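You operate a simulated robot arm through the tools that you are given. There is no shell and no other tool.

You are at the controls of a simulated robot arm. One attempt, no reset.

Task
Put things in order on the top of the right bench. At the end: the green nut driver from the top of the right bench stands where the silver filter can stood; one of the rubber mounts from the top of the right bench is on top of the brown carton on the top of the right bench; the silver filter can from the top of the right bench stands where the grey drier stood; the grey drier from the top of the right bench stands on top of the brown small box (marked "Cores"); whatever was shut is shut again. Leave all else as you found it, and nothing knocked over.
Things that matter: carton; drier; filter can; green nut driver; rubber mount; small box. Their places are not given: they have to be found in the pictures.

The check looks at the end state, three seconds after you hand in, the way a careful person would. Anything else that was tipped, shoved, dropped, spilled or broken makes it a failure.

Robot
A 7-joint arm with a two-finger parallel gripper, fixed in place. Base frame: the origin is on the floor under the middle of its stand, x ahead of it, y to its left, z up; the work surface is at about z = 0.8. Readings come in m, degrees, newtons and seconds.
With the tool pointing down near the work surface it reaches from about 0.3 to 0.7 m from the base axis. Its first joint turns from -66.0 to 66.0 degrees. Payload 1.57 kg.
Tool frame: the origin (TCP) lies between the finger pads and is the grasp point; the fingertips stand 0.03 m ahead of it; z points along the fingers, y is the line along which they close. Largest opening 0.11 m; finger width 0.024, thickness 0.012; the body of the gripper, 0.048 by 0.112 m, starts 0.078 m behind the TCP.
Orientation is told as [roll, pitch, yaw] about the base's x, y, z axes, in that order, counted from this pose: with the fingers straight down and closing along the base's y, the tool's x points along the base's -x, its y along +y and its z along -z.

Tools
- The arm moves only by the tool drive_tool. Its argument "rows" is text: rows parted by semicolons, each of 7 numbers parted by spaces: the shift along the tool's x, y, z in m, then the turn, a rotation vector about the tool's x, y, z in degrees, then the finger opening in m, from 0 to 0.11. In form: tx ty tz wx wy wz grip; .... A call has 1 to 20 rows; each row is the pose to reach, as a shift and turn from the pose commanded when the call began, along the tool's axes at that moment. Each row takes 0.2 s and may step no farther than 0.05 m and 8.6 degrees from the row before; otherwise, or with a gripper value out of range, the whole call is refused. Where a pose cannot be reached the arm comes as near as it can. A force on the tool above 40 N (or 10 N above the force at the start of the call, whichever is more), or a blocked arm, ends the call early, and 0.2 s more pass. The fingers move at their own pace (about 0.108 m/s each) and stop on an object; they squeeze with about 39 N. The grip force told is the motor's: it shows also when the fingers shut on nothing. Time passes only in rows, and 0.2 s behind the last, so rows that repeat a pose let the fingers close. It gives the time, the measured TCP pose, the force on the tool (base axes), the opening and the grip force at its end, in the units of the frame above (readings bear some noise), with the torque about the TCP (base axes, N m) and any sound that the robot's microphone picked up, and new pictures: "show" is both (left out), scene, wrist or none.
- Cameras (640 x 400 px; columns grow to the right, rows downward): "scene" is fixed at [0.1706, -0.4028, 1.3949]; the picture's right is [0.69, -0.73, 0.00], its down [-0.48, -0.46, -0.75] and it looks along [0.54, 0.51, -0.67] (base axes); focal length 289 px, centre (320, 200). "wrist" rides on the gripper at [0.07, 0.016, -0.141] in the tool frame; the picture's right is [-0.23, 0.97, 0.00], its down [-0.86, -0.20, -0.48] and it looks along [-0.47, -0.11, 0.88] (tool axes); focal length 222 px, centre (320, 200).
- measure_at(camera, pixels): for up to 12 pixels [column, row] of the newest picture of that camera ("zoom" is the newest enlarged one), the place [x, y, z] in the base frame of the surface seen there, good to about 0.002 m. The clock stands still meanwhile.
- zoom(camera, box): a new picture of the part [left, top, right, bottom] of that camera's present view, enlarged. The clock stands still meanwhile.
- job_done(): hands the job in; it is judged then, once.

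Leave the gripper open and the arm clear of the work at the hand-in unless told otherwise.

The tools are called after "Call:" as name(argument=value, ...) on one line, values as JSON. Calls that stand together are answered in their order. drive_tool: Moves the arm, as the interface text tells. Its arguments: {"type":"object","properties":{"rows":{"type":"string"},"show":{"type":"string","enum":["both","scene","wrist","none"]}},"required":["rows"]} The other tools are called the same way: measure_at (camera, pixels) gives the place of the surface under pixels of a picture; zoom (camera, box) takes an enlarged picture of a part of a camera's view; job_done () hands the job in.

At the start:

```text
clock: 0.0
ee_pos: [0.3083, 0.1212, 1.1714]
ee_rot: [0.0, 0.1, 0.0]
contact_force: [0.6, 0.2, 0.6]
ft_torque: [0.0, 0.0, 0.05]
gripper_width: 0.11
finger_force: 0.0
```

scene: 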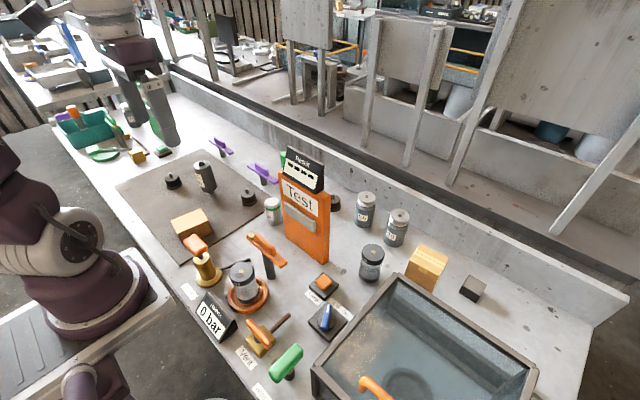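
wrist: 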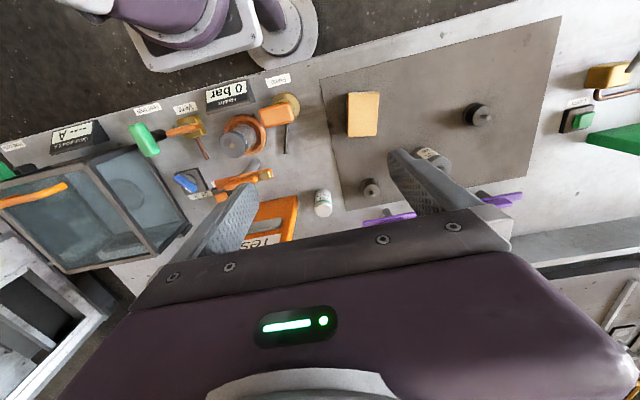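

I see a bench with a grey mat, small cylinders, an orange "Test" box, a water tank, and a few cans. I'll enlarge parts of the scene view to identify the objects.

Call:
zoom(camera="scene", box=[110, 120, 290, 260])

Call:
zoom(camera="scene", box=[320, 170, 500, 300])

Call:
zoom(camera="scene", box=[170, 220, 370, 400])

Call:
zoom(camera="scene", box=[0, 80, 200, 200])

Call:
zoom(camera="scene", box=[230, 130, 370, 270])

```text
2.86 times, centred on (200, 190) of scene
```

zoom: 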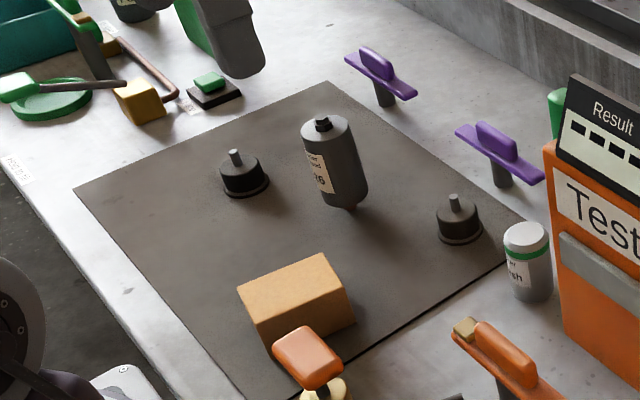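

```text
3.08 times, centred on (410, 235) of scene
```

zoom: 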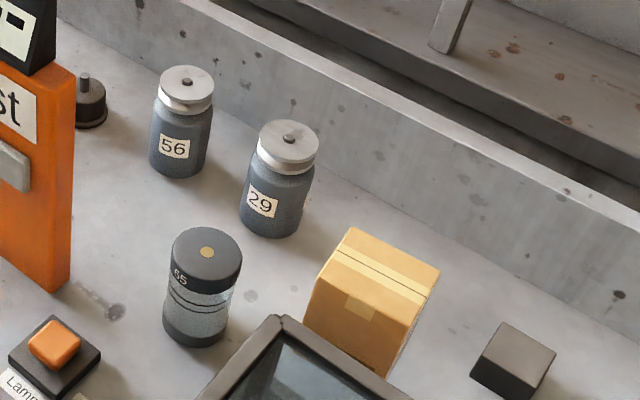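

```text
2.22 times, centred on (270, 310) of scene
```

zoom: 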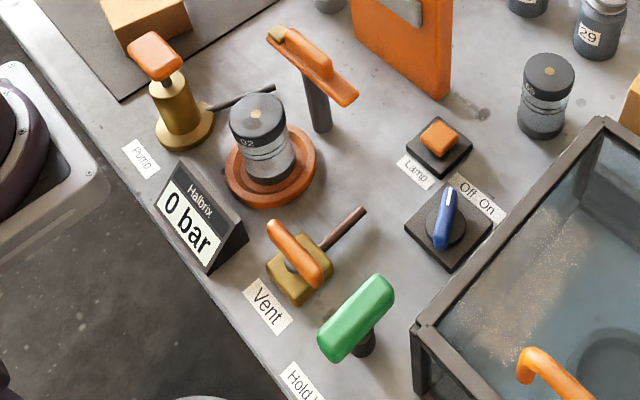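

```text
3.20 times, centred on (100, 140) of scene
```

zoom: 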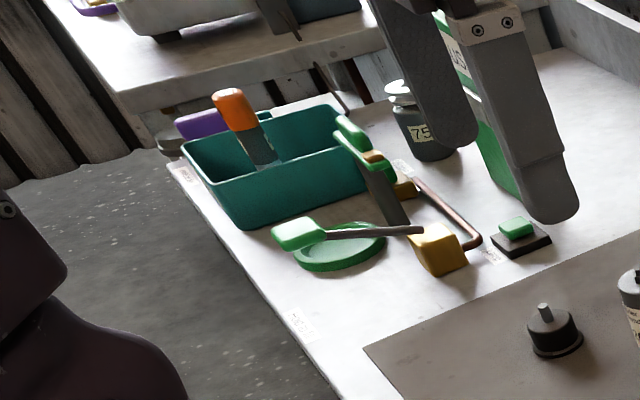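

```text
2.86 times, centred on (300, 200) of scene
```

zoom: 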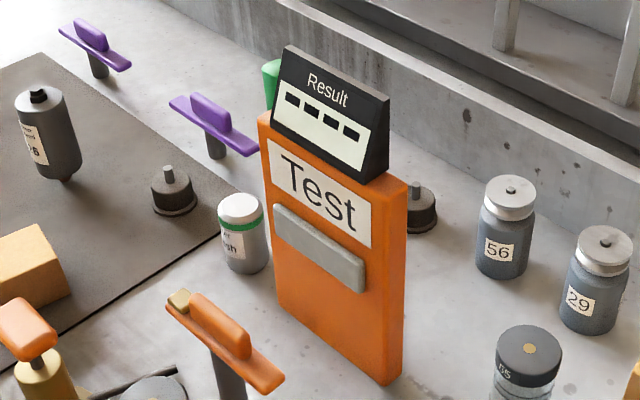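

I need finer detail on labels and on what's behind the Test box, so I'm enlarging more closely.

Call:
zoom(camera="scene", box=[180, 145, 230, 200])

Call:
zoom(camera="scene", box=[250, 185, 300, 235])

Call:
zoom(camera="scene", box=[160, 200, 230, 250])

Call:
zoom(camera="scene", box=[400, 235, 500, 310])

Call:
zoom(camera="wrist", box=[100, 60, 340, 260])

Call:
zoom(camera="wrist", box=[300, 60, 640, 260])

Call:
zoom(camera="wrist", box=[0, 80, 200, 280])

```text
7.27 times, centred on (205, 172) of scene
```

zoom: 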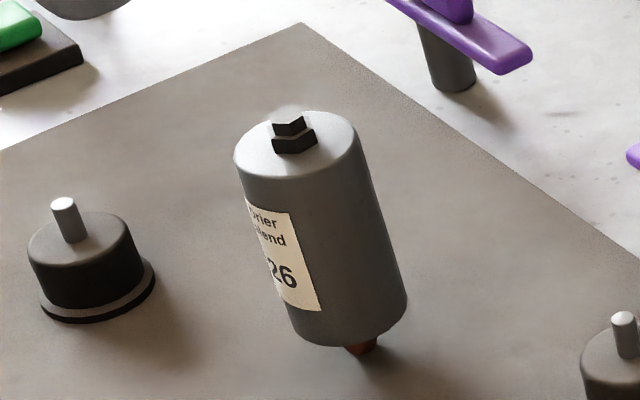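

```text
8.00 times, centred on (275, 210) of scene
```

zoom: 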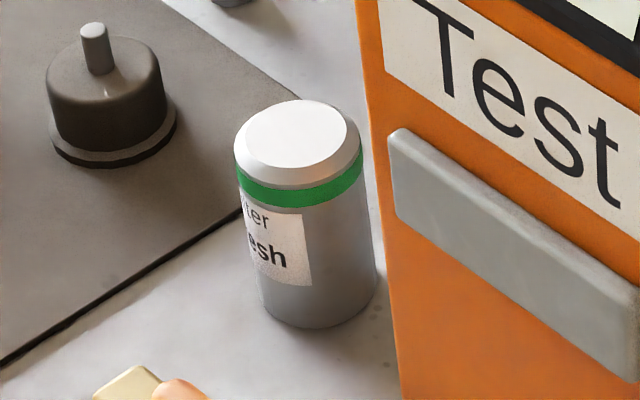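

```text
8.00 times, centred on (195, 225) of scene
```

zoom: 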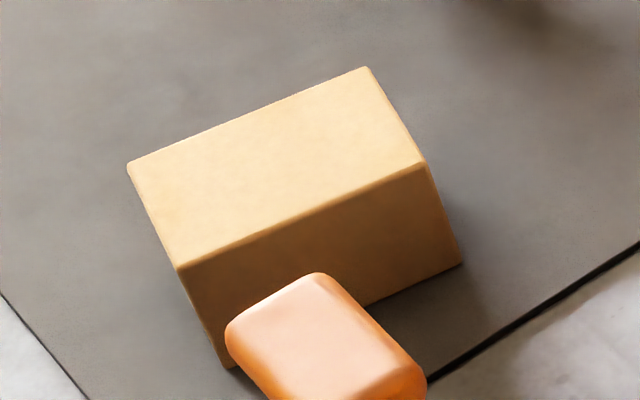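

```text
5.33 times, centred on (450, 272) of scene
```

zoom: 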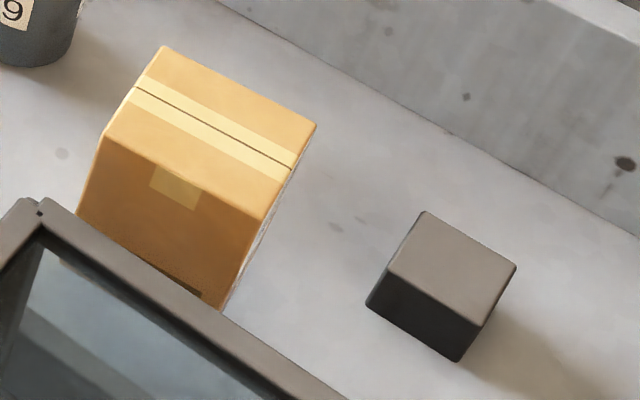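

```text
2.00 times, centred on (220, 160) of wrist
```

zoom: 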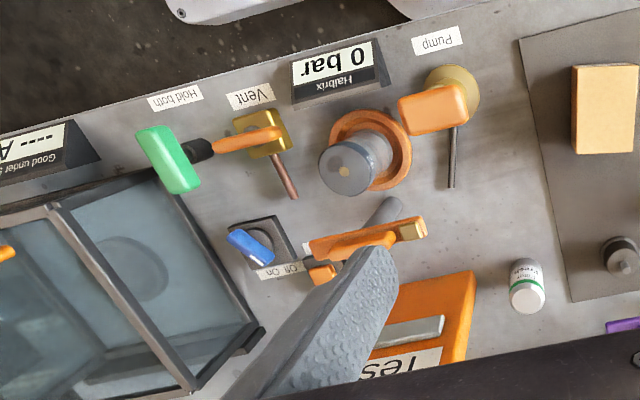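

```text
1.88 times, centred on (470, 160) of wrist
```

zoom: 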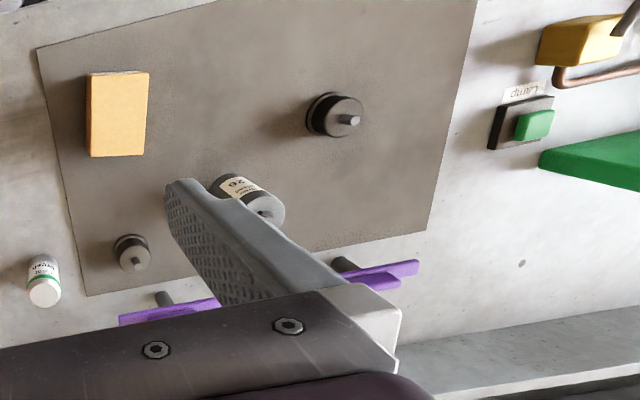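

```text
2.00 times, centred on (100, 180) of wrist
```

zoom: 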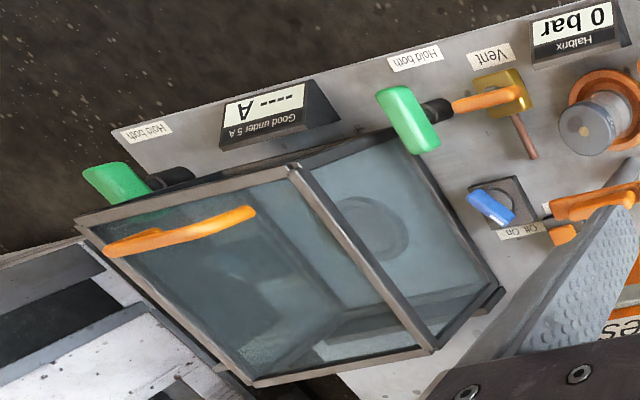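

The drier (label "Drier … 26") is at scene (205,175). The silver filter can with a green band is at (272,210). A green handle shows behind the Test box at (283,158). I'll measure these points in the base frame.

Call:
measure_at(camera="scene", pixels=[[203, 165], [208, 192], [172, 178], [248, 193], [272, 203], [274, 222], [284, 158], [334, 199], [190, 220], [427, 258], [472, 286], [310, 230]])

Call:
measure_at(camera="scene", pixels=[[366, 198], [397, 215], [372, 252], [243, 272], [130, 185], [255, 150], [190, 255], [260, 240], [221, 145], [263, 168], [365, 280], [240, 200]])

Call:
zoom(camera="scene", box=[265, 135, 345, 215])

```text
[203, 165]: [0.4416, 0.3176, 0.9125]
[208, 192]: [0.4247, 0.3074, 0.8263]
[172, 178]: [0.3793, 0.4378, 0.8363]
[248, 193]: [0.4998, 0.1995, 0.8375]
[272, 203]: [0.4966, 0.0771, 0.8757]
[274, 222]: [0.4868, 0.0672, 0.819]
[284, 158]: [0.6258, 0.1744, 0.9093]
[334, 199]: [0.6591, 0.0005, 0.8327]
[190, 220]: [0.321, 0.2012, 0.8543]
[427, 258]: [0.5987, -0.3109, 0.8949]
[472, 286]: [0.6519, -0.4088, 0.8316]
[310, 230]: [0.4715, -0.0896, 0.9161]
```

```text
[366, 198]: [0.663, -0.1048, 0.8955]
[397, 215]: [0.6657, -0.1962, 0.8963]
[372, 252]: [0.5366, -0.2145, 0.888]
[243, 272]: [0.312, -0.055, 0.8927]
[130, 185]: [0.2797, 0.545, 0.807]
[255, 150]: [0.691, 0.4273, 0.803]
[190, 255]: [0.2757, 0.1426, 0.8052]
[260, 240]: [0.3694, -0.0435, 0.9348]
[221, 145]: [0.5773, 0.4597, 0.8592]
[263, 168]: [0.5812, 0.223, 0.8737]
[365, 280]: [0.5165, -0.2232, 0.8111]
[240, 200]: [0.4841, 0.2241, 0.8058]
```

```text
5.00 times, centred on (305, 175) of scene
```

zoom: 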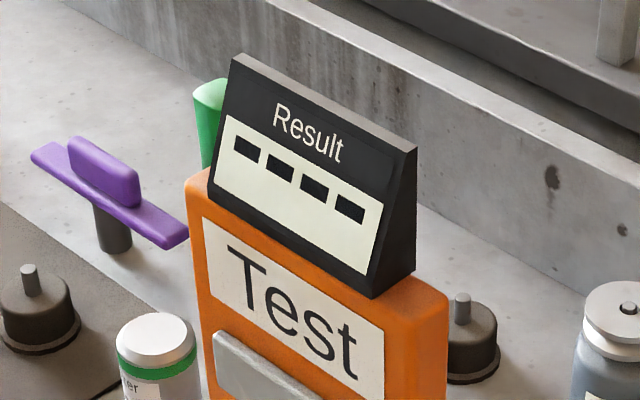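

The work surface is at z≈0.80. The green handle, at about (0.63, 0.17, 0.91), is hidden behind the Test box. I'll move the arm forward at its present height (well above everything) so the wrist camera can see it.

Call:
drive_tool(rows="-0.04 0 0 0 0 0 0.11; -0.08 0 0 0 0 0 0.11; -0.12 0 0 0 0 0 0.11; -0.15 0 0 0 0 0 0.11; -0.15 0 0 0 0 0 0.11", show="both")

```text
clock: 1.2
ee_pos: [0.4606, 0.1222, 1.1701]
ee_rot: [0.0, 0.0, 0.0]
contact_force: [-0.8, -0.2, -0.6]
ft_torque: [-0.02, 0.02, -0.02]
gripper_width: 0.1099
finger_force: 0.1
```

scene: 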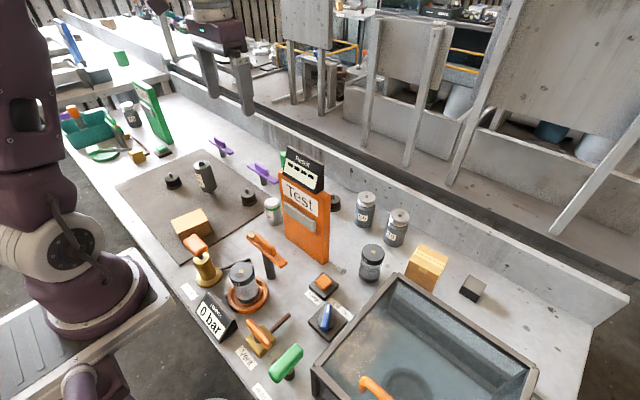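
wrist: 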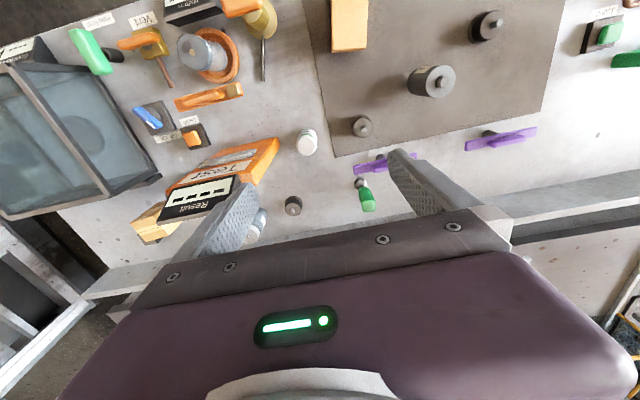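

Now the green tool is visible at wrist (366,197). I'll enlarge it and its neighbours.

Call:
zoom(camera="wrist", box=[270, 110, 430, 220])

Call:
zoom(camera="wrist", box=[310, 0, 550, 150])

Call:
zoom(camera="wrist", box=[100, 130, 320, 260])

Call:
zoom(camera="scene", box=[40, 60, 200, 170])

Call:
measure_at(camera="wrist", pixels=[[366, 204], [361, 186], [293, 205], [437, 82], [418, 85], [308, 136], [308, 150], [362, 126], [488, 20], [350, 20], [260, 225], [370, 210]])

```text
3.64 times, centred on (350, 165) of wrist
```

zoom: 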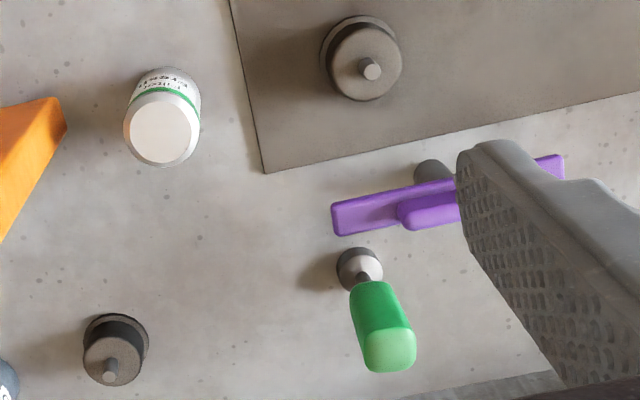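

```text
2.67 times, centred on (430, 75) of wrist
```

zoom: 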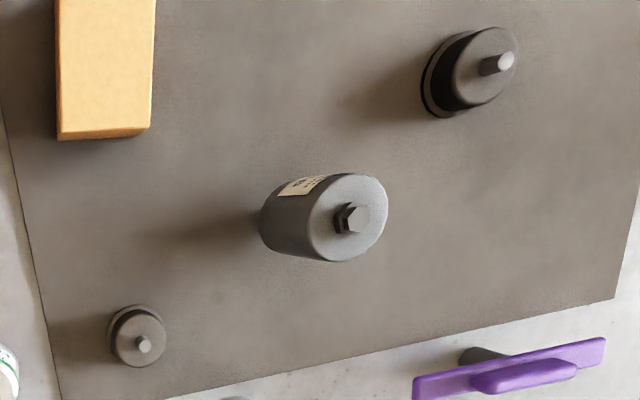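

```text
2.91 times, centred on (210, 195) of wrist
```

zoom: 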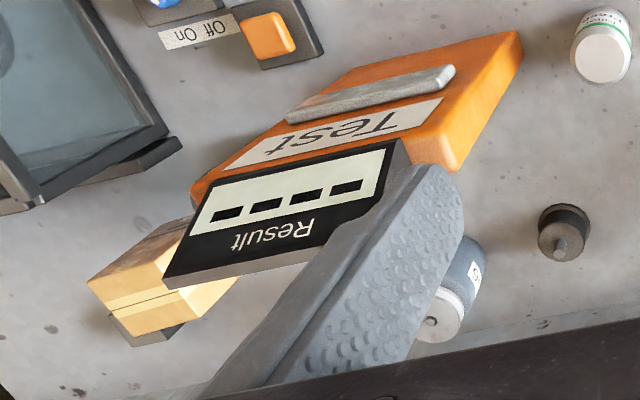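

```text
3.64 times, centred on (120, 115) of scene
```

zoom: 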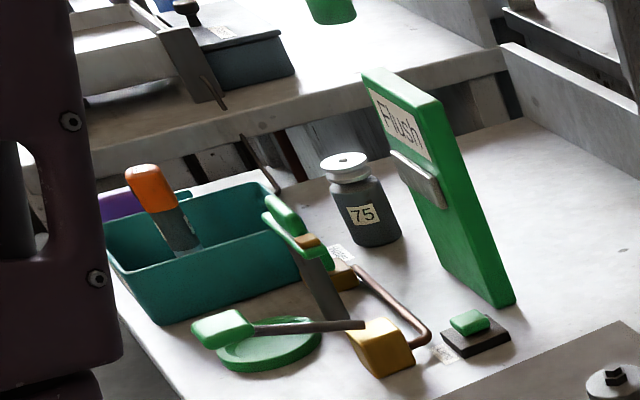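

```text
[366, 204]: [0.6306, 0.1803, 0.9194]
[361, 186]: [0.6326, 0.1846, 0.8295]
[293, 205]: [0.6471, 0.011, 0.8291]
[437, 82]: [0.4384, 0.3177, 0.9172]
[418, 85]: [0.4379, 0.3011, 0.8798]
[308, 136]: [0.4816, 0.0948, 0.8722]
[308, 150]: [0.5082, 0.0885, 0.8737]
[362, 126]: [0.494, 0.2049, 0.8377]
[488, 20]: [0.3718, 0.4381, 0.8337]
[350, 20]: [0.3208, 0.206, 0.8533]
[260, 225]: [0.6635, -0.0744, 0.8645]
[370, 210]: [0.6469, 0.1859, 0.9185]
```

The green nut driver stands upright at about (0.633, 0.182), socket down and handle up. Next I'll measure the drier's top rim, the can's rim, the small box's corners and the carton's top in more detail, starting with an enlargement of the drier.

Call:
zoom(camera="wrist", box=[395, 50, 475, 110])

Call:
measure_at(camera="zoom", pixels=[[300, 200], [350, 130], [440, 130], [470, 200], [440, 290], [370, 320], [310, 270], [390, 210], [250, 300], [200, 230], [230, 150], [150, 220]])

```text
6.67 times, centred on (435, 80) of wrist
```

zoom: 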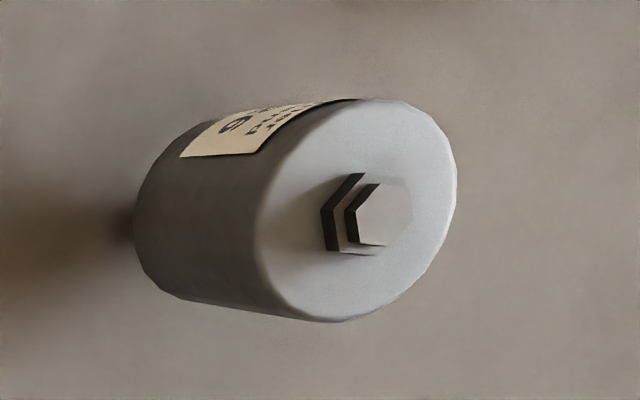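

```text
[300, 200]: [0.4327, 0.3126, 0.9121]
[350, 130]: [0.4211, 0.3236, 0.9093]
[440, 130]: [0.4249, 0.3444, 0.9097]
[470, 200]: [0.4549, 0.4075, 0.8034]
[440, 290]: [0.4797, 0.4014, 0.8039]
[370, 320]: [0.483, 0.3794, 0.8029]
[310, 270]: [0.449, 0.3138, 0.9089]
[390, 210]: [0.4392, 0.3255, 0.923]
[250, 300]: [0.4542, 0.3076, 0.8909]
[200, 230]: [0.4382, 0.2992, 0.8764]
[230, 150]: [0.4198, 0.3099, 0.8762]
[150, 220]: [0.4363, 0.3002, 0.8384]
```

The drier's centre is near (0.438, 0.325), about 46 mm in diameter, its body top at z 0.910 and plug top at 0.923. Next I'll measure the filter can and the nut driver the same way.

Call:
zoom(camera="wrist", box=[280, 120, 340, 165])

Call:
measure_at(camera="wrist", pixels=[[304, 142], [314, 142], [309, 133], [309, 150], [307, 129], [312, 146], [320, 128], [308, 120]])

Call:
zoom(camera="wrist", box=[340, 165, 400, 220])

Call:
measure_at(camera="zoom", pixels=[[200, 130], [170, 140], [225, 150], [200, 170], [235, 200], [290, 200], [240, 280], [330, 330], [290, 350], [250, 350], [270, 250], [180, 110]])

```text
8.89 times, centred on (310, 142) of wrist
```

zoom: 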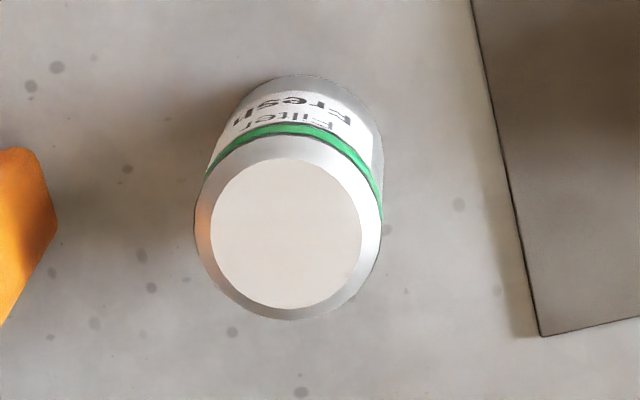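

```text
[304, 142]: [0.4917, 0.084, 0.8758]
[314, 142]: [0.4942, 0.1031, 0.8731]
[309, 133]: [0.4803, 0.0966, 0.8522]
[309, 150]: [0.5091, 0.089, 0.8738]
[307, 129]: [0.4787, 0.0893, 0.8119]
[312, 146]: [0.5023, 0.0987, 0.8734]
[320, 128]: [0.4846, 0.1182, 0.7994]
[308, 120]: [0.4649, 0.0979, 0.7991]
```

```text
7.27 times, centred on (370, 192) of wrist
```

zoom: 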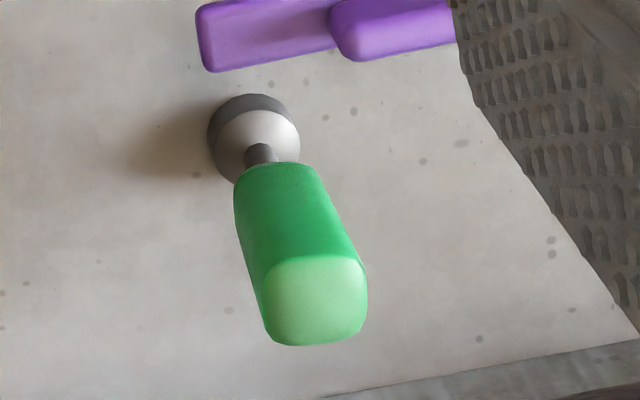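

```text
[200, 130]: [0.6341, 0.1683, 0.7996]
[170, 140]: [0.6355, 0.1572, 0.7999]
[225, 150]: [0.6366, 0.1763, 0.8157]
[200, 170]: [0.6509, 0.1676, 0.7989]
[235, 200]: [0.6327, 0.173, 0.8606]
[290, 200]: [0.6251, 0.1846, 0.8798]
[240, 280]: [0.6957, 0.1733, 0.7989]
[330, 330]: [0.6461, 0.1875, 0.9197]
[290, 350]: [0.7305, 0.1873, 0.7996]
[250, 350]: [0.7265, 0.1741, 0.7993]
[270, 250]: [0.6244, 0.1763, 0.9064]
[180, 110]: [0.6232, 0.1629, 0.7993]
```

Next I'll measure the obstacles (purple lever, Test box and its display, bench back wall) and the remaining targets (carton, mounts).

Call:
measure_at(camera="wrist", pixels=[[355, 170], [385, 165], [357, 167], [400, 158], [275, 145], [262, 182], [240, 180], [185, 190], [170, 215], [230, 195], [150, 215], [160, 235]])

Call:
measure_at(camera="scene", pixels=[[290, 152], [322, 168], [287, 176], [322, 192], [283, 180], [330, 195], [327, 262], [285, 240], [415, 250], [446, 260], [434, 250], [412, 262]])

Call:
measure_at(camera="scene", pixels=[[300, 133], [400, 180], [250, 110], [408, 280], [431, 290], [330, 213], [252, 203], [245, 170], [255, 165], [275, 178], [226, 143], [213, 140]])

```text
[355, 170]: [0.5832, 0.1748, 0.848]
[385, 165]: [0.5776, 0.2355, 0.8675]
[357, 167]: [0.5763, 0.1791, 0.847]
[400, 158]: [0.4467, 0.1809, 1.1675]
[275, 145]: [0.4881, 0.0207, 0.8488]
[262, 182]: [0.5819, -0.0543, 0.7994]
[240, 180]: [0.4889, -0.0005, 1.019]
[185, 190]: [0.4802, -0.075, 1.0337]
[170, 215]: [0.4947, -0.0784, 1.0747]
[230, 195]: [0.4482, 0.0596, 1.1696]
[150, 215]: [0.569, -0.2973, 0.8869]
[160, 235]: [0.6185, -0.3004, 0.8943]
```

```text
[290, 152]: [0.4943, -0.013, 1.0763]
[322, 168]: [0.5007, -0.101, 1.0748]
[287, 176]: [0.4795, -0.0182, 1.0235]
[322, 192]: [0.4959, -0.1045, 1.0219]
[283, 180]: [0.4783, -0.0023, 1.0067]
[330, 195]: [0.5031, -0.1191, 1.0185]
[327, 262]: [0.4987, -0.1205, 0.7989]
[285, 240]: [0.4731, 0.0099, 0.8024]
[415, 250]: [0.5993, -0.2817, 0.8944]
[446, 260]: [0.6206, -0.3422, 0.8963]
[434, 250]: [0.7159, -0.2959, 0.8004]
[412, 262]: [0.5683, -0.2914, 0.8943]
```

```text
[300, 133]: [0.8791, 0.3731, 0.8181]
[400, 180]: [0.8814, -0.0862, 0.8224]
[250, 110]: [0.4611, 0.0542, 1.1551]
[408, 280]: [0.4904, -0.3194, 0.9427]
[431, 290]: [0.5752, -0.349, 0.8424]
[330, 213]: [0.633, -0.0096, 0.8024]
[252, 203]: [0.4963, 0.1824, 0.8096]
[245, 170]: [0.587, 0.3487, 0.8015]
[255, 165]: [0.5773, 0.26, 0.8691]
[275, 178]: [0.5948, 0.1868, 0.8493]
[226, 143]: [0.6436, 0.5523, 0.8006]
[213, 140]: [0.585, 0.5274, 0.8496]
```

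Geometry so far: the Test slab runs from (0.48, 0.02) to (0.50, -0.12) and is about 1.08 high with its display. The purple lever bar is at x 0.576–0.595. I'll start with the drier, moving above it at a safe height to look straight down on it and on the small box.

Call:
drive_tool(rows="0.005 0.045 0.0 0 0 0 0.11; 0.01 0.09 0.02 0 0 0 0.11; 0.015 0.135 0.04 0 0 0 0.11; 0.02 0.18 0.06 0 0 0 0.11; 0.0226 0.2023 0.08 0 0 0 0.11; 0.0226 0.2023 0.08 0 0 0 0.11", show="both")

```text
clock: 2.6
ee_pos: [0.4341, 0.3213, 1.0908]
ee_rot: [0.0, 0.0, 0.1]
contact_force: [0.5, 0.4, 0.0]
ft_torque: [0.03, 0.01, 0.0]
gripper_width: 0.1099
finger_force: 0.0
```

scene: 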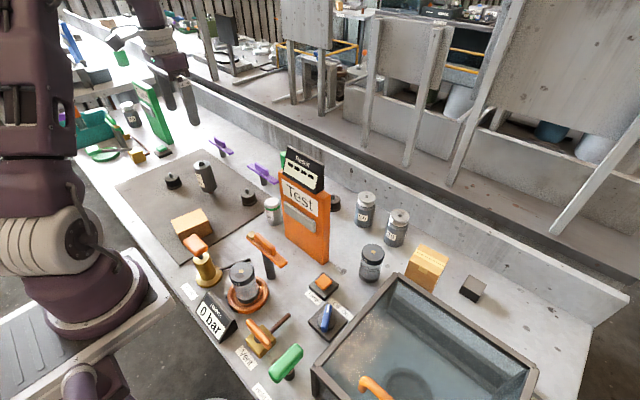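
wrist: 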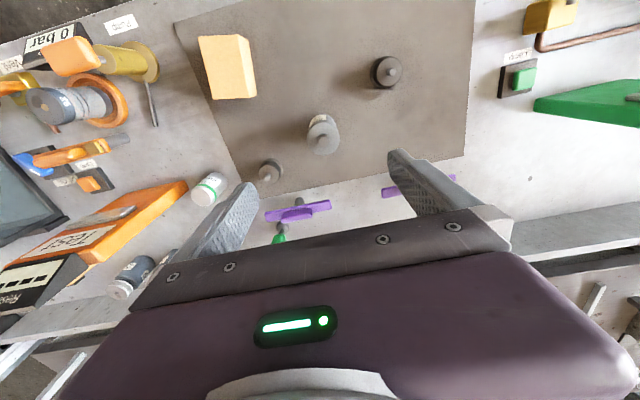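

The reading is close to plan. I'll enlarge the drier and the small box in the wrist view and re-measure.

Call:
zoom(camera="wrist", box=[295, 105, 355, 160])

Call:
measure_at(camera="wrist", pixels=[[312, 140], [334, 134], [322, 128], [325, 148], [323, 136], [316, 130], [332, 144], [325, 140], [324, 117], [312, 150], [335, 127], [314, 121]])

Call:
zoom(camera="wrist", box=[180, 20, 280, 110])

Call:
measure_at(camera="wrist", pixels=[[202, 39], [246, 36], [254, 70], [210, 75], [213, 97], [253, 94], [228, 55], [230, 85], [200, 60], [260, 90], [207, 70], [240, 40]])

```text
7.27 times, centred on (325, 132) of wrist
```

zoom: 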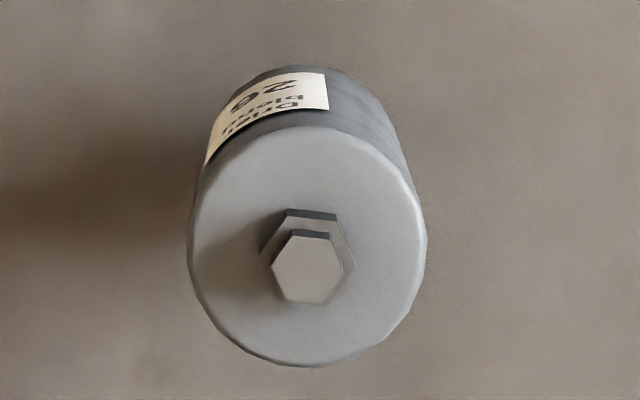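

```text
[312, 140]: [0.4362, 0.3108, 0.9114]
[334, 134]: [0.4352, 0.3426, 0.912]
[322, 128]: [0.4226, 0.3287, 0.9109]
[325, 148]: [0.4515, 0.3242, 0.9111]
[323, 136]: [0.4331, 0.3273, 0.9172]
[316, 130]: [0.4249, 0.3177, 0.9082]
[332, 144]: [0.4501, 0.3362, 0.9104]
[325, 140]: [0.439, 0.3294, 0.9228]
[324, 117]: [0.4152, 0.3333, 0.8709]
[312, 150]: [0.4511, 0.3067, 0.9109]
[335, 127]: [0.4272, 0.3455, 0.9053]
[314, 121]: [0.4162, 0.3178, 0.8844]
```

```text
4.44 times, centred on (230, 65) of wrist
```

zoom: 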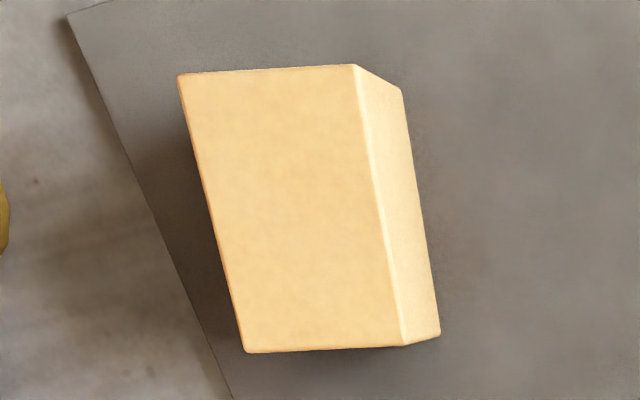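

```text
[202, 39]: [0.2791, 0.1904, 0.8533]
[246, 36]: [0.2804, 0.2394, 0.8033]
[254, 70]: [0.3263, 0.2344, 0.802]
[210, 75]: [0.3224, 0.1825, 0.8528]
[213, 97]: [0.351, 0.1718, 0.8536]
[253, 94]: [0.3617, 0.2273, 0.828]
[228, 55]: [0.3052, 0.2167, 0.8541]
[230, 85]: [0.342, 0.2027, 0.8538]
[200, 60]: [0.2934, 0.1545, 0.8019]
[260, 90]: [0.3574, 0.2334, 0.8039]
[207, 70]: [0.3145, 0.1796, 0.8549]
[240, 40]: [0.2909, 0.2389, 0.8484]
```

The drier's centre refines to (0.4377, 0.326), and the small box's top centre is (0.318, 0.2055) with its top at z 0.8535. Now I'll shift 2–3 mm onto the drier's axis and go down to z≈0.865 with the fingers open.

Call:
drive_tool(rows="-0.0018 0.003 0.04 0 0 0 0.11; -0.0018 0.003 0.085 0 0 0 0.11; -0.0018 0.003 0.13 0 0 0 0.11; -0.0018 0.003 0.17 0 0 0 0.11; -0.0018 0.003 0.20 0 0 0 0.11; -0.0018 0.003 0.225 0 0 0 0.11; -0.0018 0.003 0.225 0 0 0 0.11", show="both")

```text
clock: 4.2
ee_pos: [0.4386, 0.3264, 0.8673]
ee_rot: [0.0, 0.0, 0.0]
contact_force: [0.0, 0.2, -0.4]
ft_torque: [0.0, 0.02, 0.02]
gripper_width: 0.1101
finger_force: 0.1
```

scene: 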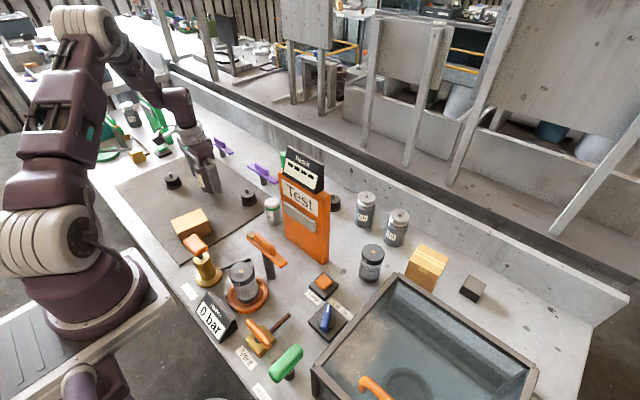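
wrist: 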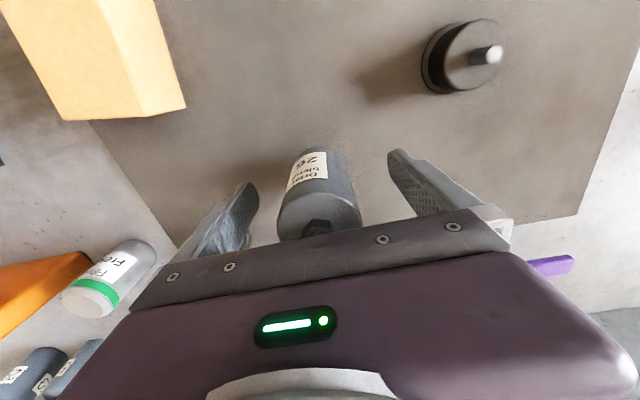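

The drier sits centred between the fingers, with no contact. I'll close on it.

Call:
drive_tool(rows="0 0 0 0 0 0 0.06; 0 0 0 0 0 0 0.04; 0 0 0 0 0 0 0.02; 0 0 0 0 0 0 0.02", show="wrist")

```text
clock: 5.2
ee_pos: [0.44, 0.325, 0.8681]
ee_rot: [0.0, 0.0, -0.1]
contact_force: [-0.6, -3.3, -1.0]
ft_torque: [-0.15, 0.0, -0.01]
gripper_width: 0.0468
finger_force: 38.7
```

wrist: 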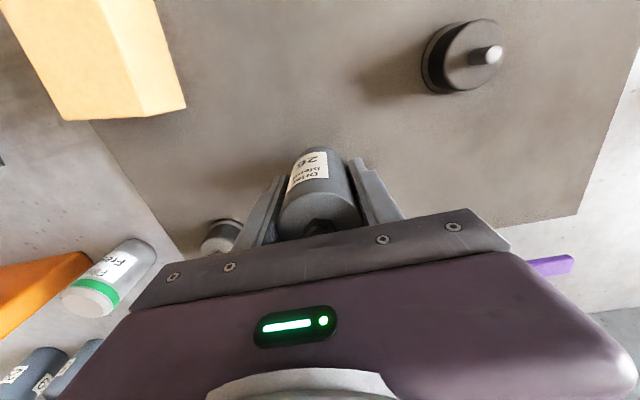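

I'm gripping at 46.8 mm. Before moving I'll check where the pump handle sits next to the box, since that's the closest obstacle to the drop spot.

Call:
measure_at(camera="scene", pixels=[[195, 243], [188, 240], [203, 238], [200, 250], [197, 233], [206, 246], [208, 270], [222, 265]])

Call:
drive_tool(rows="0 0 -0.01 0 0 0 0.02; 0 0 -0.03 0 0 0 0.02; 0 0 -0.06 0 0 0 0.02; 0 0 -0.10 0 0 0 0.02; 0 0 -0.13 0 0 0 0.02; 0 0 -0.13 0 0 0 0.02", show="both")

```text
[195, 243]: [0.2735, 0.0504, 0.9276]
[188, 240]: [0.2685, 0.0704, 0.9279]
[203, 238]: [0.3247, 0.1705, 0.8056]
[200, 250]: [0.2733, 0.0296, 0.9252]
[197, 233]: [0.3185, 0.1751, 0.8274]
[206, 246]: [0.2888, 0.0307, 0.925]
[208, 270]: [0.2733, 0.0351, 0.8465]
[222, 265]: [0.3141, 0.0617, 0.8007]
```

```text
clock: 6.6
ee_pos: [0.4367, 0.3293, 0.9965]
ee_rot: [0.0, 0.1, 0.0]
contact_force: [-0.5, 0.8, -2.1]
ft_torque: [-0.01, -0.04, -0.01]
gripper_width: 0.047
finger_force: 38.9
```

scene: 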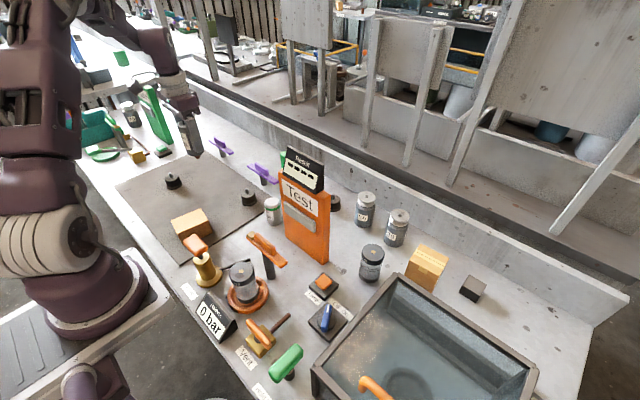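
wrist: 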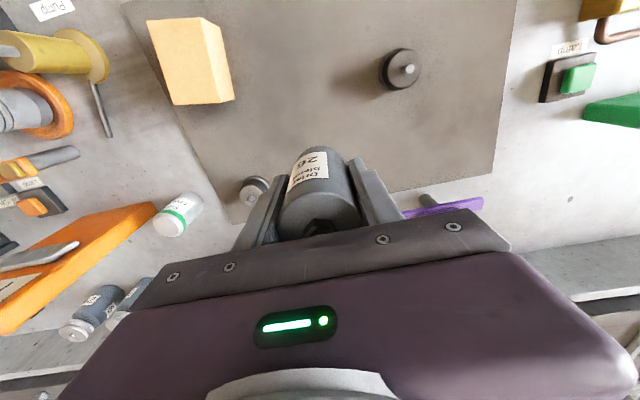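

The drier is lifted (about 2 N of weight). I'll check how it hangs and take a look at its bottom stub, then carry it to above the small box.

Call:
zoom(camera="scene", box=[150, 90, 230, 170])

Call:
drive_tool(rows="0.03 -0.03 0 0 0 0 0.02; 0.06 -0.06 0 0 0 0 0.02; 0.09 -0.09 0 0 0 0 0.02; 0.1204 -0.1204 0 0 0 0 0.02; 0.1204 -0.1204 0 0 0 0 0.02", show="both")

```text
5.00 times, centred on (190, 130) of scene
```

zoom: 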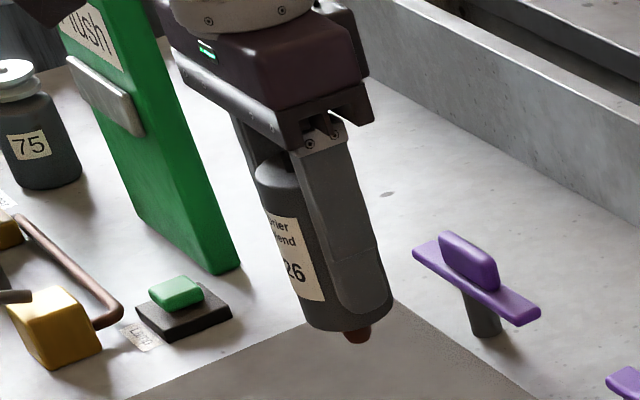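

```text
clock: 7.8
ee_pos: [0.3169, 0.2068, 0.9991]
ee_rot: [-0.1, 0.0, 0.0]
contact_force: [0.4, -0.4, -2.6]
ft_torque: [0.0, -0.02, 0.0]
gripper_width: 0.0471
finger_force: 39.0
```

scene: 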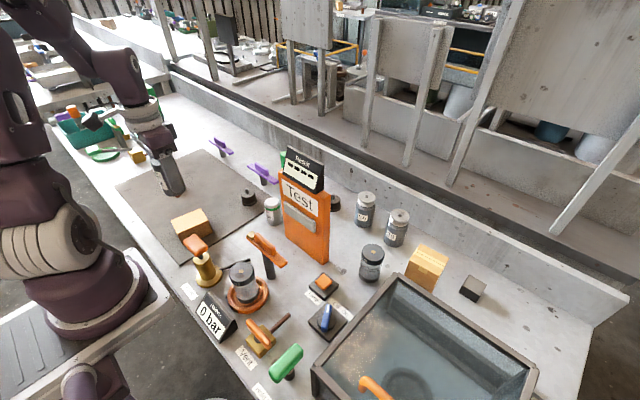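
wrist: 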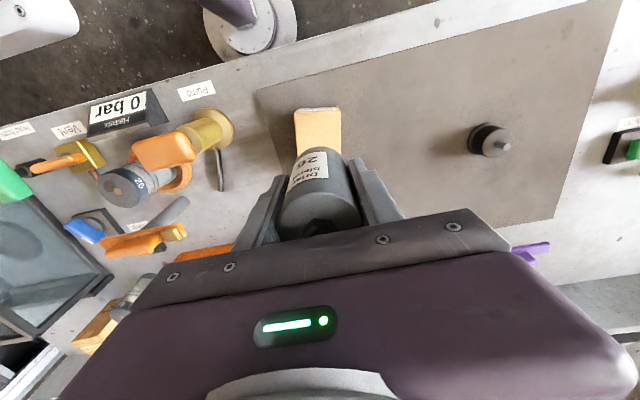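

The drier hangs straight and sits above the small box. I'll lower it to about 7 mm above the box top and check the alignment.

Call:
drive_tool(rows="0 0 0.03 0 0 0 0.02; 0 0 0.055 0 0 0 0.02; 0 0 0.072 0 0 0 0.02; 0 0 0.072 0 0 0 0.02", show="both")

Call:
zoom(camera="scene", box=[150, 170, 240, 250])

Call:
zoom(camera="wrist", box=[250, 90, 400, 240])

```text
clock: 8.8
ee_pos: [0.3168, 0.2072, 0.9243]
ee_rot: [0.0, 0.0, 0.0]
contact_force: [-0.2, 0.3, -3.9]
ft_torque: [0.02, 0.02, -0.02]
gripper_width: 0.0469
finger_force: 39.2
```

scene: 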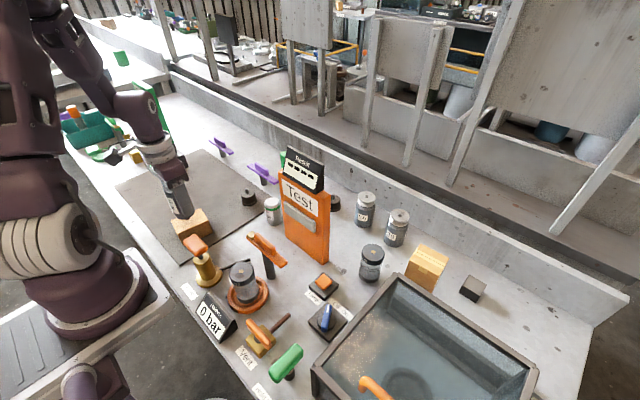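
wrist: 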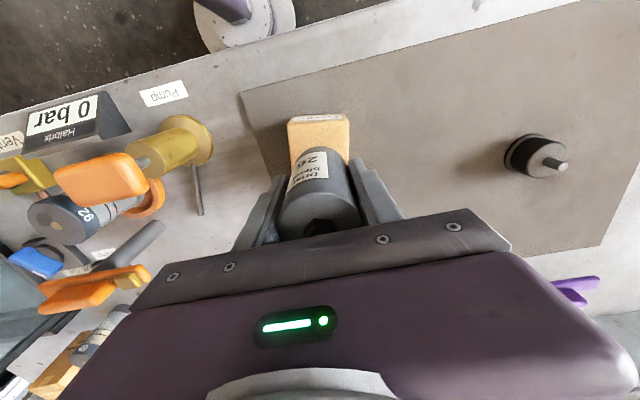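

```text
5.00 times, centred on (195, 210) of scene
```

zoom: 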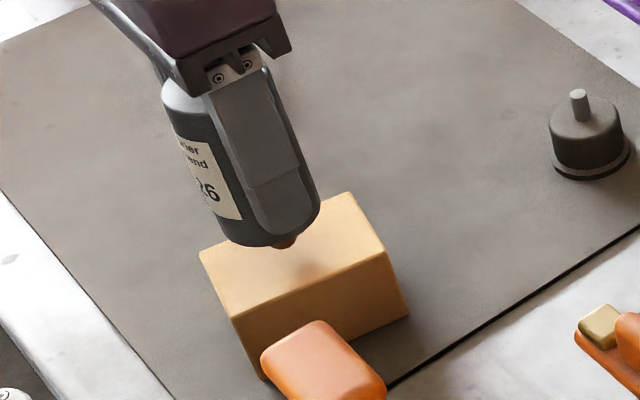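

```text
2.67 times, centred on (325, 165) of wrist
```

zoom: 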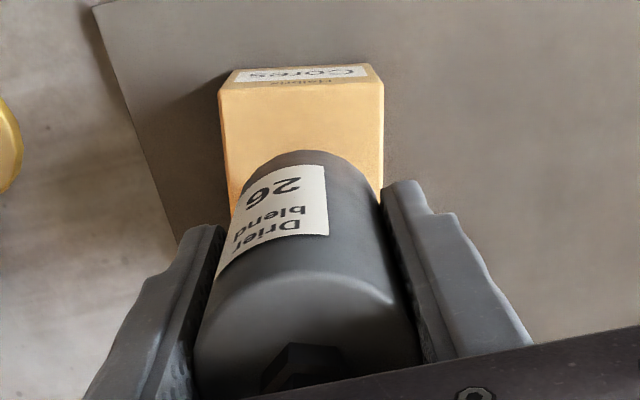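

The wrist view now shows the "Cores" marking on the box's robot-facing side, so this is the right box. I'll measure the stub and the box's top corners to check centring.

Call:
zoom(camera="scene", box=[165, 195, 220, 240])

Call:
measure_at(camera="scene", pixels=[[188.5, 218.5], [189, 219], [172.5, 220.5], [178, 232.5], [207, 220], [200.5, 209.5], [186, 218], [192, 216]])

```text
8.89 times, centred on (192, 218) of scene
```

zoom: 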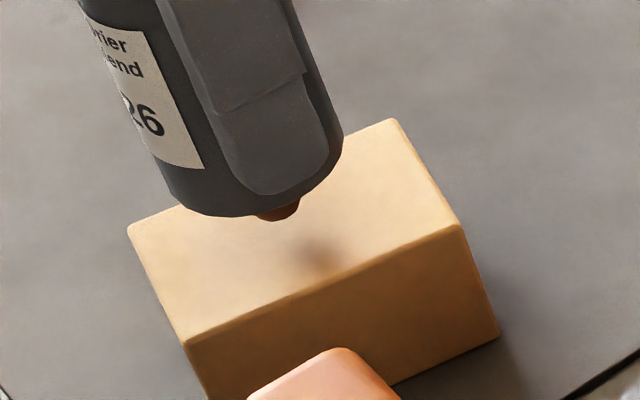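

```text
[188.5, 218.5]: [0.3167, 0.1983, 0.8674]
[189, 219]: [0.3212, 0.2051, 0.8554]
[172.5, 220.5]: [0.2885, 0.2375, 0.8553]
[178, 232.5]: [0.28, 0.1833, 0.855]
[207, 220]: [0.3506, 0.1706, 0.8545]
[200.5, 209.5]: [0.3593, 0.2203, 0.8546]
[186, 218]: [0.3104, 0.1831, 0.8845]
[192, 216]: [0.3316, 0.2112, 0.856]
```

The stub sits above the middle of the box to within about 2 mm. I'll lower it gently in millimetre steps and watch the force.

Call:
drive_tool(rows="-0.001 -0.001 0.002 0 0 0 0.02; -0.001 -0.001 0.004 0 0 0 0.02; -0.001 -0.001 0.006 0 0 0 0.02; -0.001 -0.001 0.006 0 0 0 0.02", show="scene")

Call:
zoom(camera="scene", box=[165, 195, 220, 240])

```text
clock: 9.8
ee_pos: [0.319, 0.205, 0.9177]
ee_rot: [0.0, 0.0, -0.1]
contact_force: [0.2, 0.4, -2.6]
ft_torque: [0.0, -0.02, 0.0]
gripper_width: 0.0471
finger_force: 38.7
```

scene: 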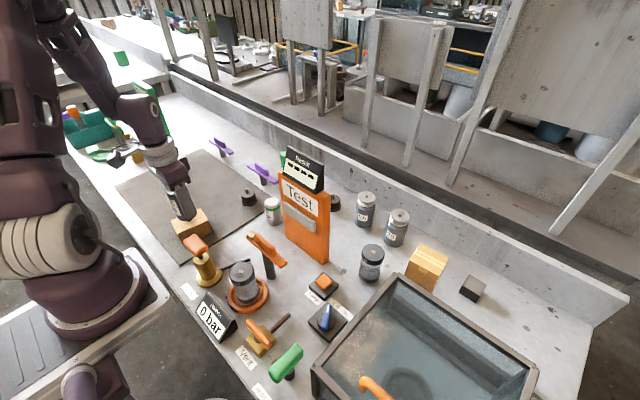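

```text
8.89 times, centred on (192, 218) of scene
```

zoom: 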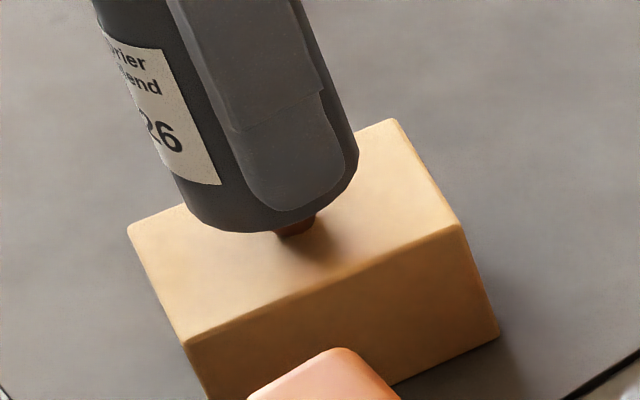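

Still no contact (force about -2.6 N, which is the weight). The shadow is nearly meeting the stub, so I'll go down 2 mm more.

Call:
drive_tool(rows="0 0 0.001 0 0 0 0.02; 0 0 0.002 0 0 0 0.02; 0 0 0.002 0 0 0 0.02", show="none")

```text
clock: 10.6
ee_pos: [0.3204, 0.2062, 0.9154]
ee_rot: [0.0, -0.1, 0.0]
contact_force: [1.0, -4.1, 26.2]
ft_torque: [-0.22, -0.13, -0.08]
gripper_width: 0.0466
finger_force: 39.1
```

The drier has touched the box, at 26 N, which is a bit firm. I'll ease back 1 mm.

Call:
drive_tool(rows="0 0 -0.001 0 0 0 0.02; 0 0 -0.001 0 0 0 0.02", show="none")

```text
clock: 11.2
ee_pos: [0.3193, 0.2041, 0.9159]
ee_rot: [-0.2, 0.1, 0.0]
contact_force: [-0.5, 0.0, -2.8]
ft_torque: [-0.01, 0.03, -0.01]
gripper_width: 0.0464
finger_force: 38.8
```

It's hanging free again by under a millimetre. I'll lower 0.4 mm so it just rests.

Call:
drive_tool(rows="0 0 0.0004 0 0 0 0.02; 0 0 0.0004 0 0 0 0.02", show="none")

```text
clock: 11.8
ee_pos: [0.3193, 0.2054, 0.9163]
ee_rot: [0.0, 0.0, -0.1]
contact_force: [-2.6, -4.4, 8.7]
ft_torque: [-0.22, 0.11, 0.0]
gripper_width: 0.0464
finger_force: 39.5
```

Contact is light, about 9 N. I'll open the fingers in stages without moving the arm.

Call:
drive_tool(rows="0 0 0 0 0 0 0.048; 0 0 0 0 0 0 0.05; 0 0 0 0 0 0 0.055; 0 0 0 0 0 0 0.065; 0 0 0 0 0 0 0.08; 0 0 0 0 0 0 0.09; 0 0 0 0 0 0 0.09", show="both")

Call:
zoom(camera="scene", box=[160, 170, 225, 240])

```text
clock: 13.4
ee_pos: [0.3194, 0.2068, 0.9168]
ee_rot: [0.0, 0.0, 0.0]
contact_force: [-0.3, -0.2, -0.8]
ft_torque: [-0.04, 0.02, 0.03]
gripper_width: 0.09
finger_force: 0.0
```

scene: 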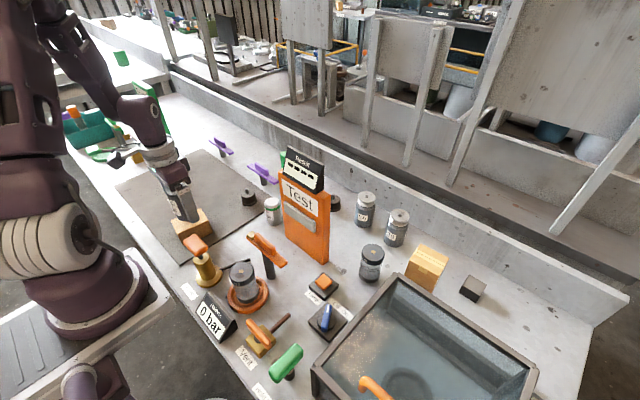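
wrist: 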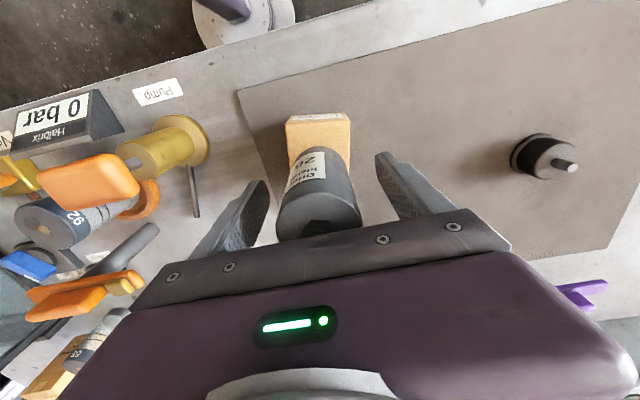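

```text
5.71 times, centred on (192, 205) of scene
```

zoom: 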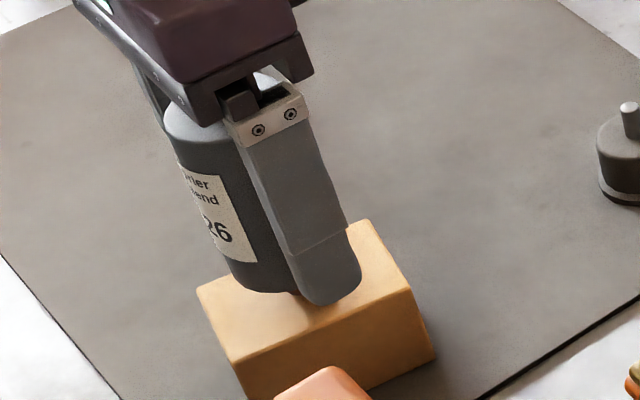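

The drier stands upright on the box. Next I'll lift straight up, then travel to above the filter can while turning the tool 90°. That way the fingers close along x and the hand stays clear of the Test slab.

Call:
drive_tool(rows="0 0 -0.03 0 0 0 0.09; 0 0 -0.075 0 0 0 0.09; 0 0 -0.12 0 0 0 0.09; 0 0 -0.16 0 0 0 0.09; -0.01504 -0.009875 -0.20 0 0 7.5 0.09; -0.03008 -0.01975 -0.20 0 0 15 0.09; -0.04512 -0.029625 -0.20 0 0 22.5 0.09; -0.06016 -0.0395 -0.20 0 0 30 0.09; -0.0752 -0.049375 -0.20 0 0 37.5 0.09; -0.09024 -0.05925 -0.20 0 0 45 0.09; -0.10528 -0.069125 -0.20 0 0 52.5 0.09; -0.12032 -0.079 -0.20 0 0 60 0.09; -0.13536 -0.088875 -0.20 0 0 67.5 0.09; -0.1504 -0.09875 -0.20 0 0 75 0.09; -0.16544 -0.108625 -0.20 0 0 82.5 0.09; -0.1805 -0.1185 -0.20 0 0 90 0.09; -0.1805 -0.1185 -0.20 0 0 90 0.09", show="both")

```text
clock: 17.0
ee_pos: [0.4999, 0.0872, 1.1164]
ee_rot: [0.0, 0.0, -90.1]
contact_force: [0.4, 0.1, -0.5]
ft_torque: [-0.04, 0.01, 0.0]
gripper_width: 0.0899
finger_force: 0.1
```

scene: 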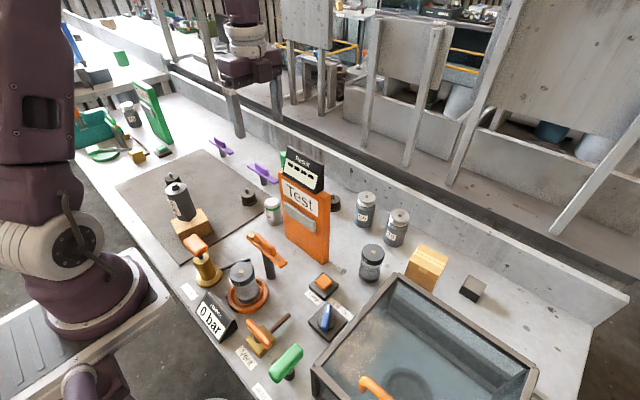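
wrist: 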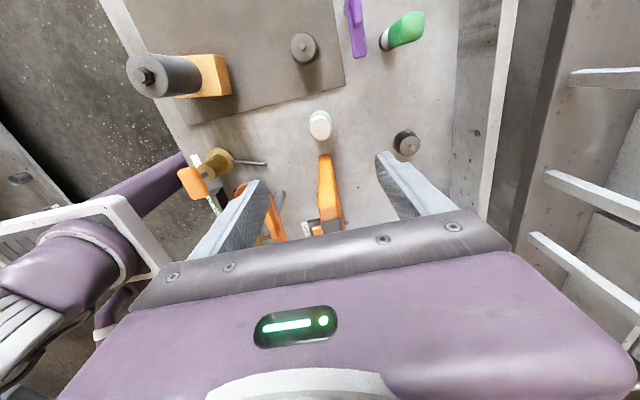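

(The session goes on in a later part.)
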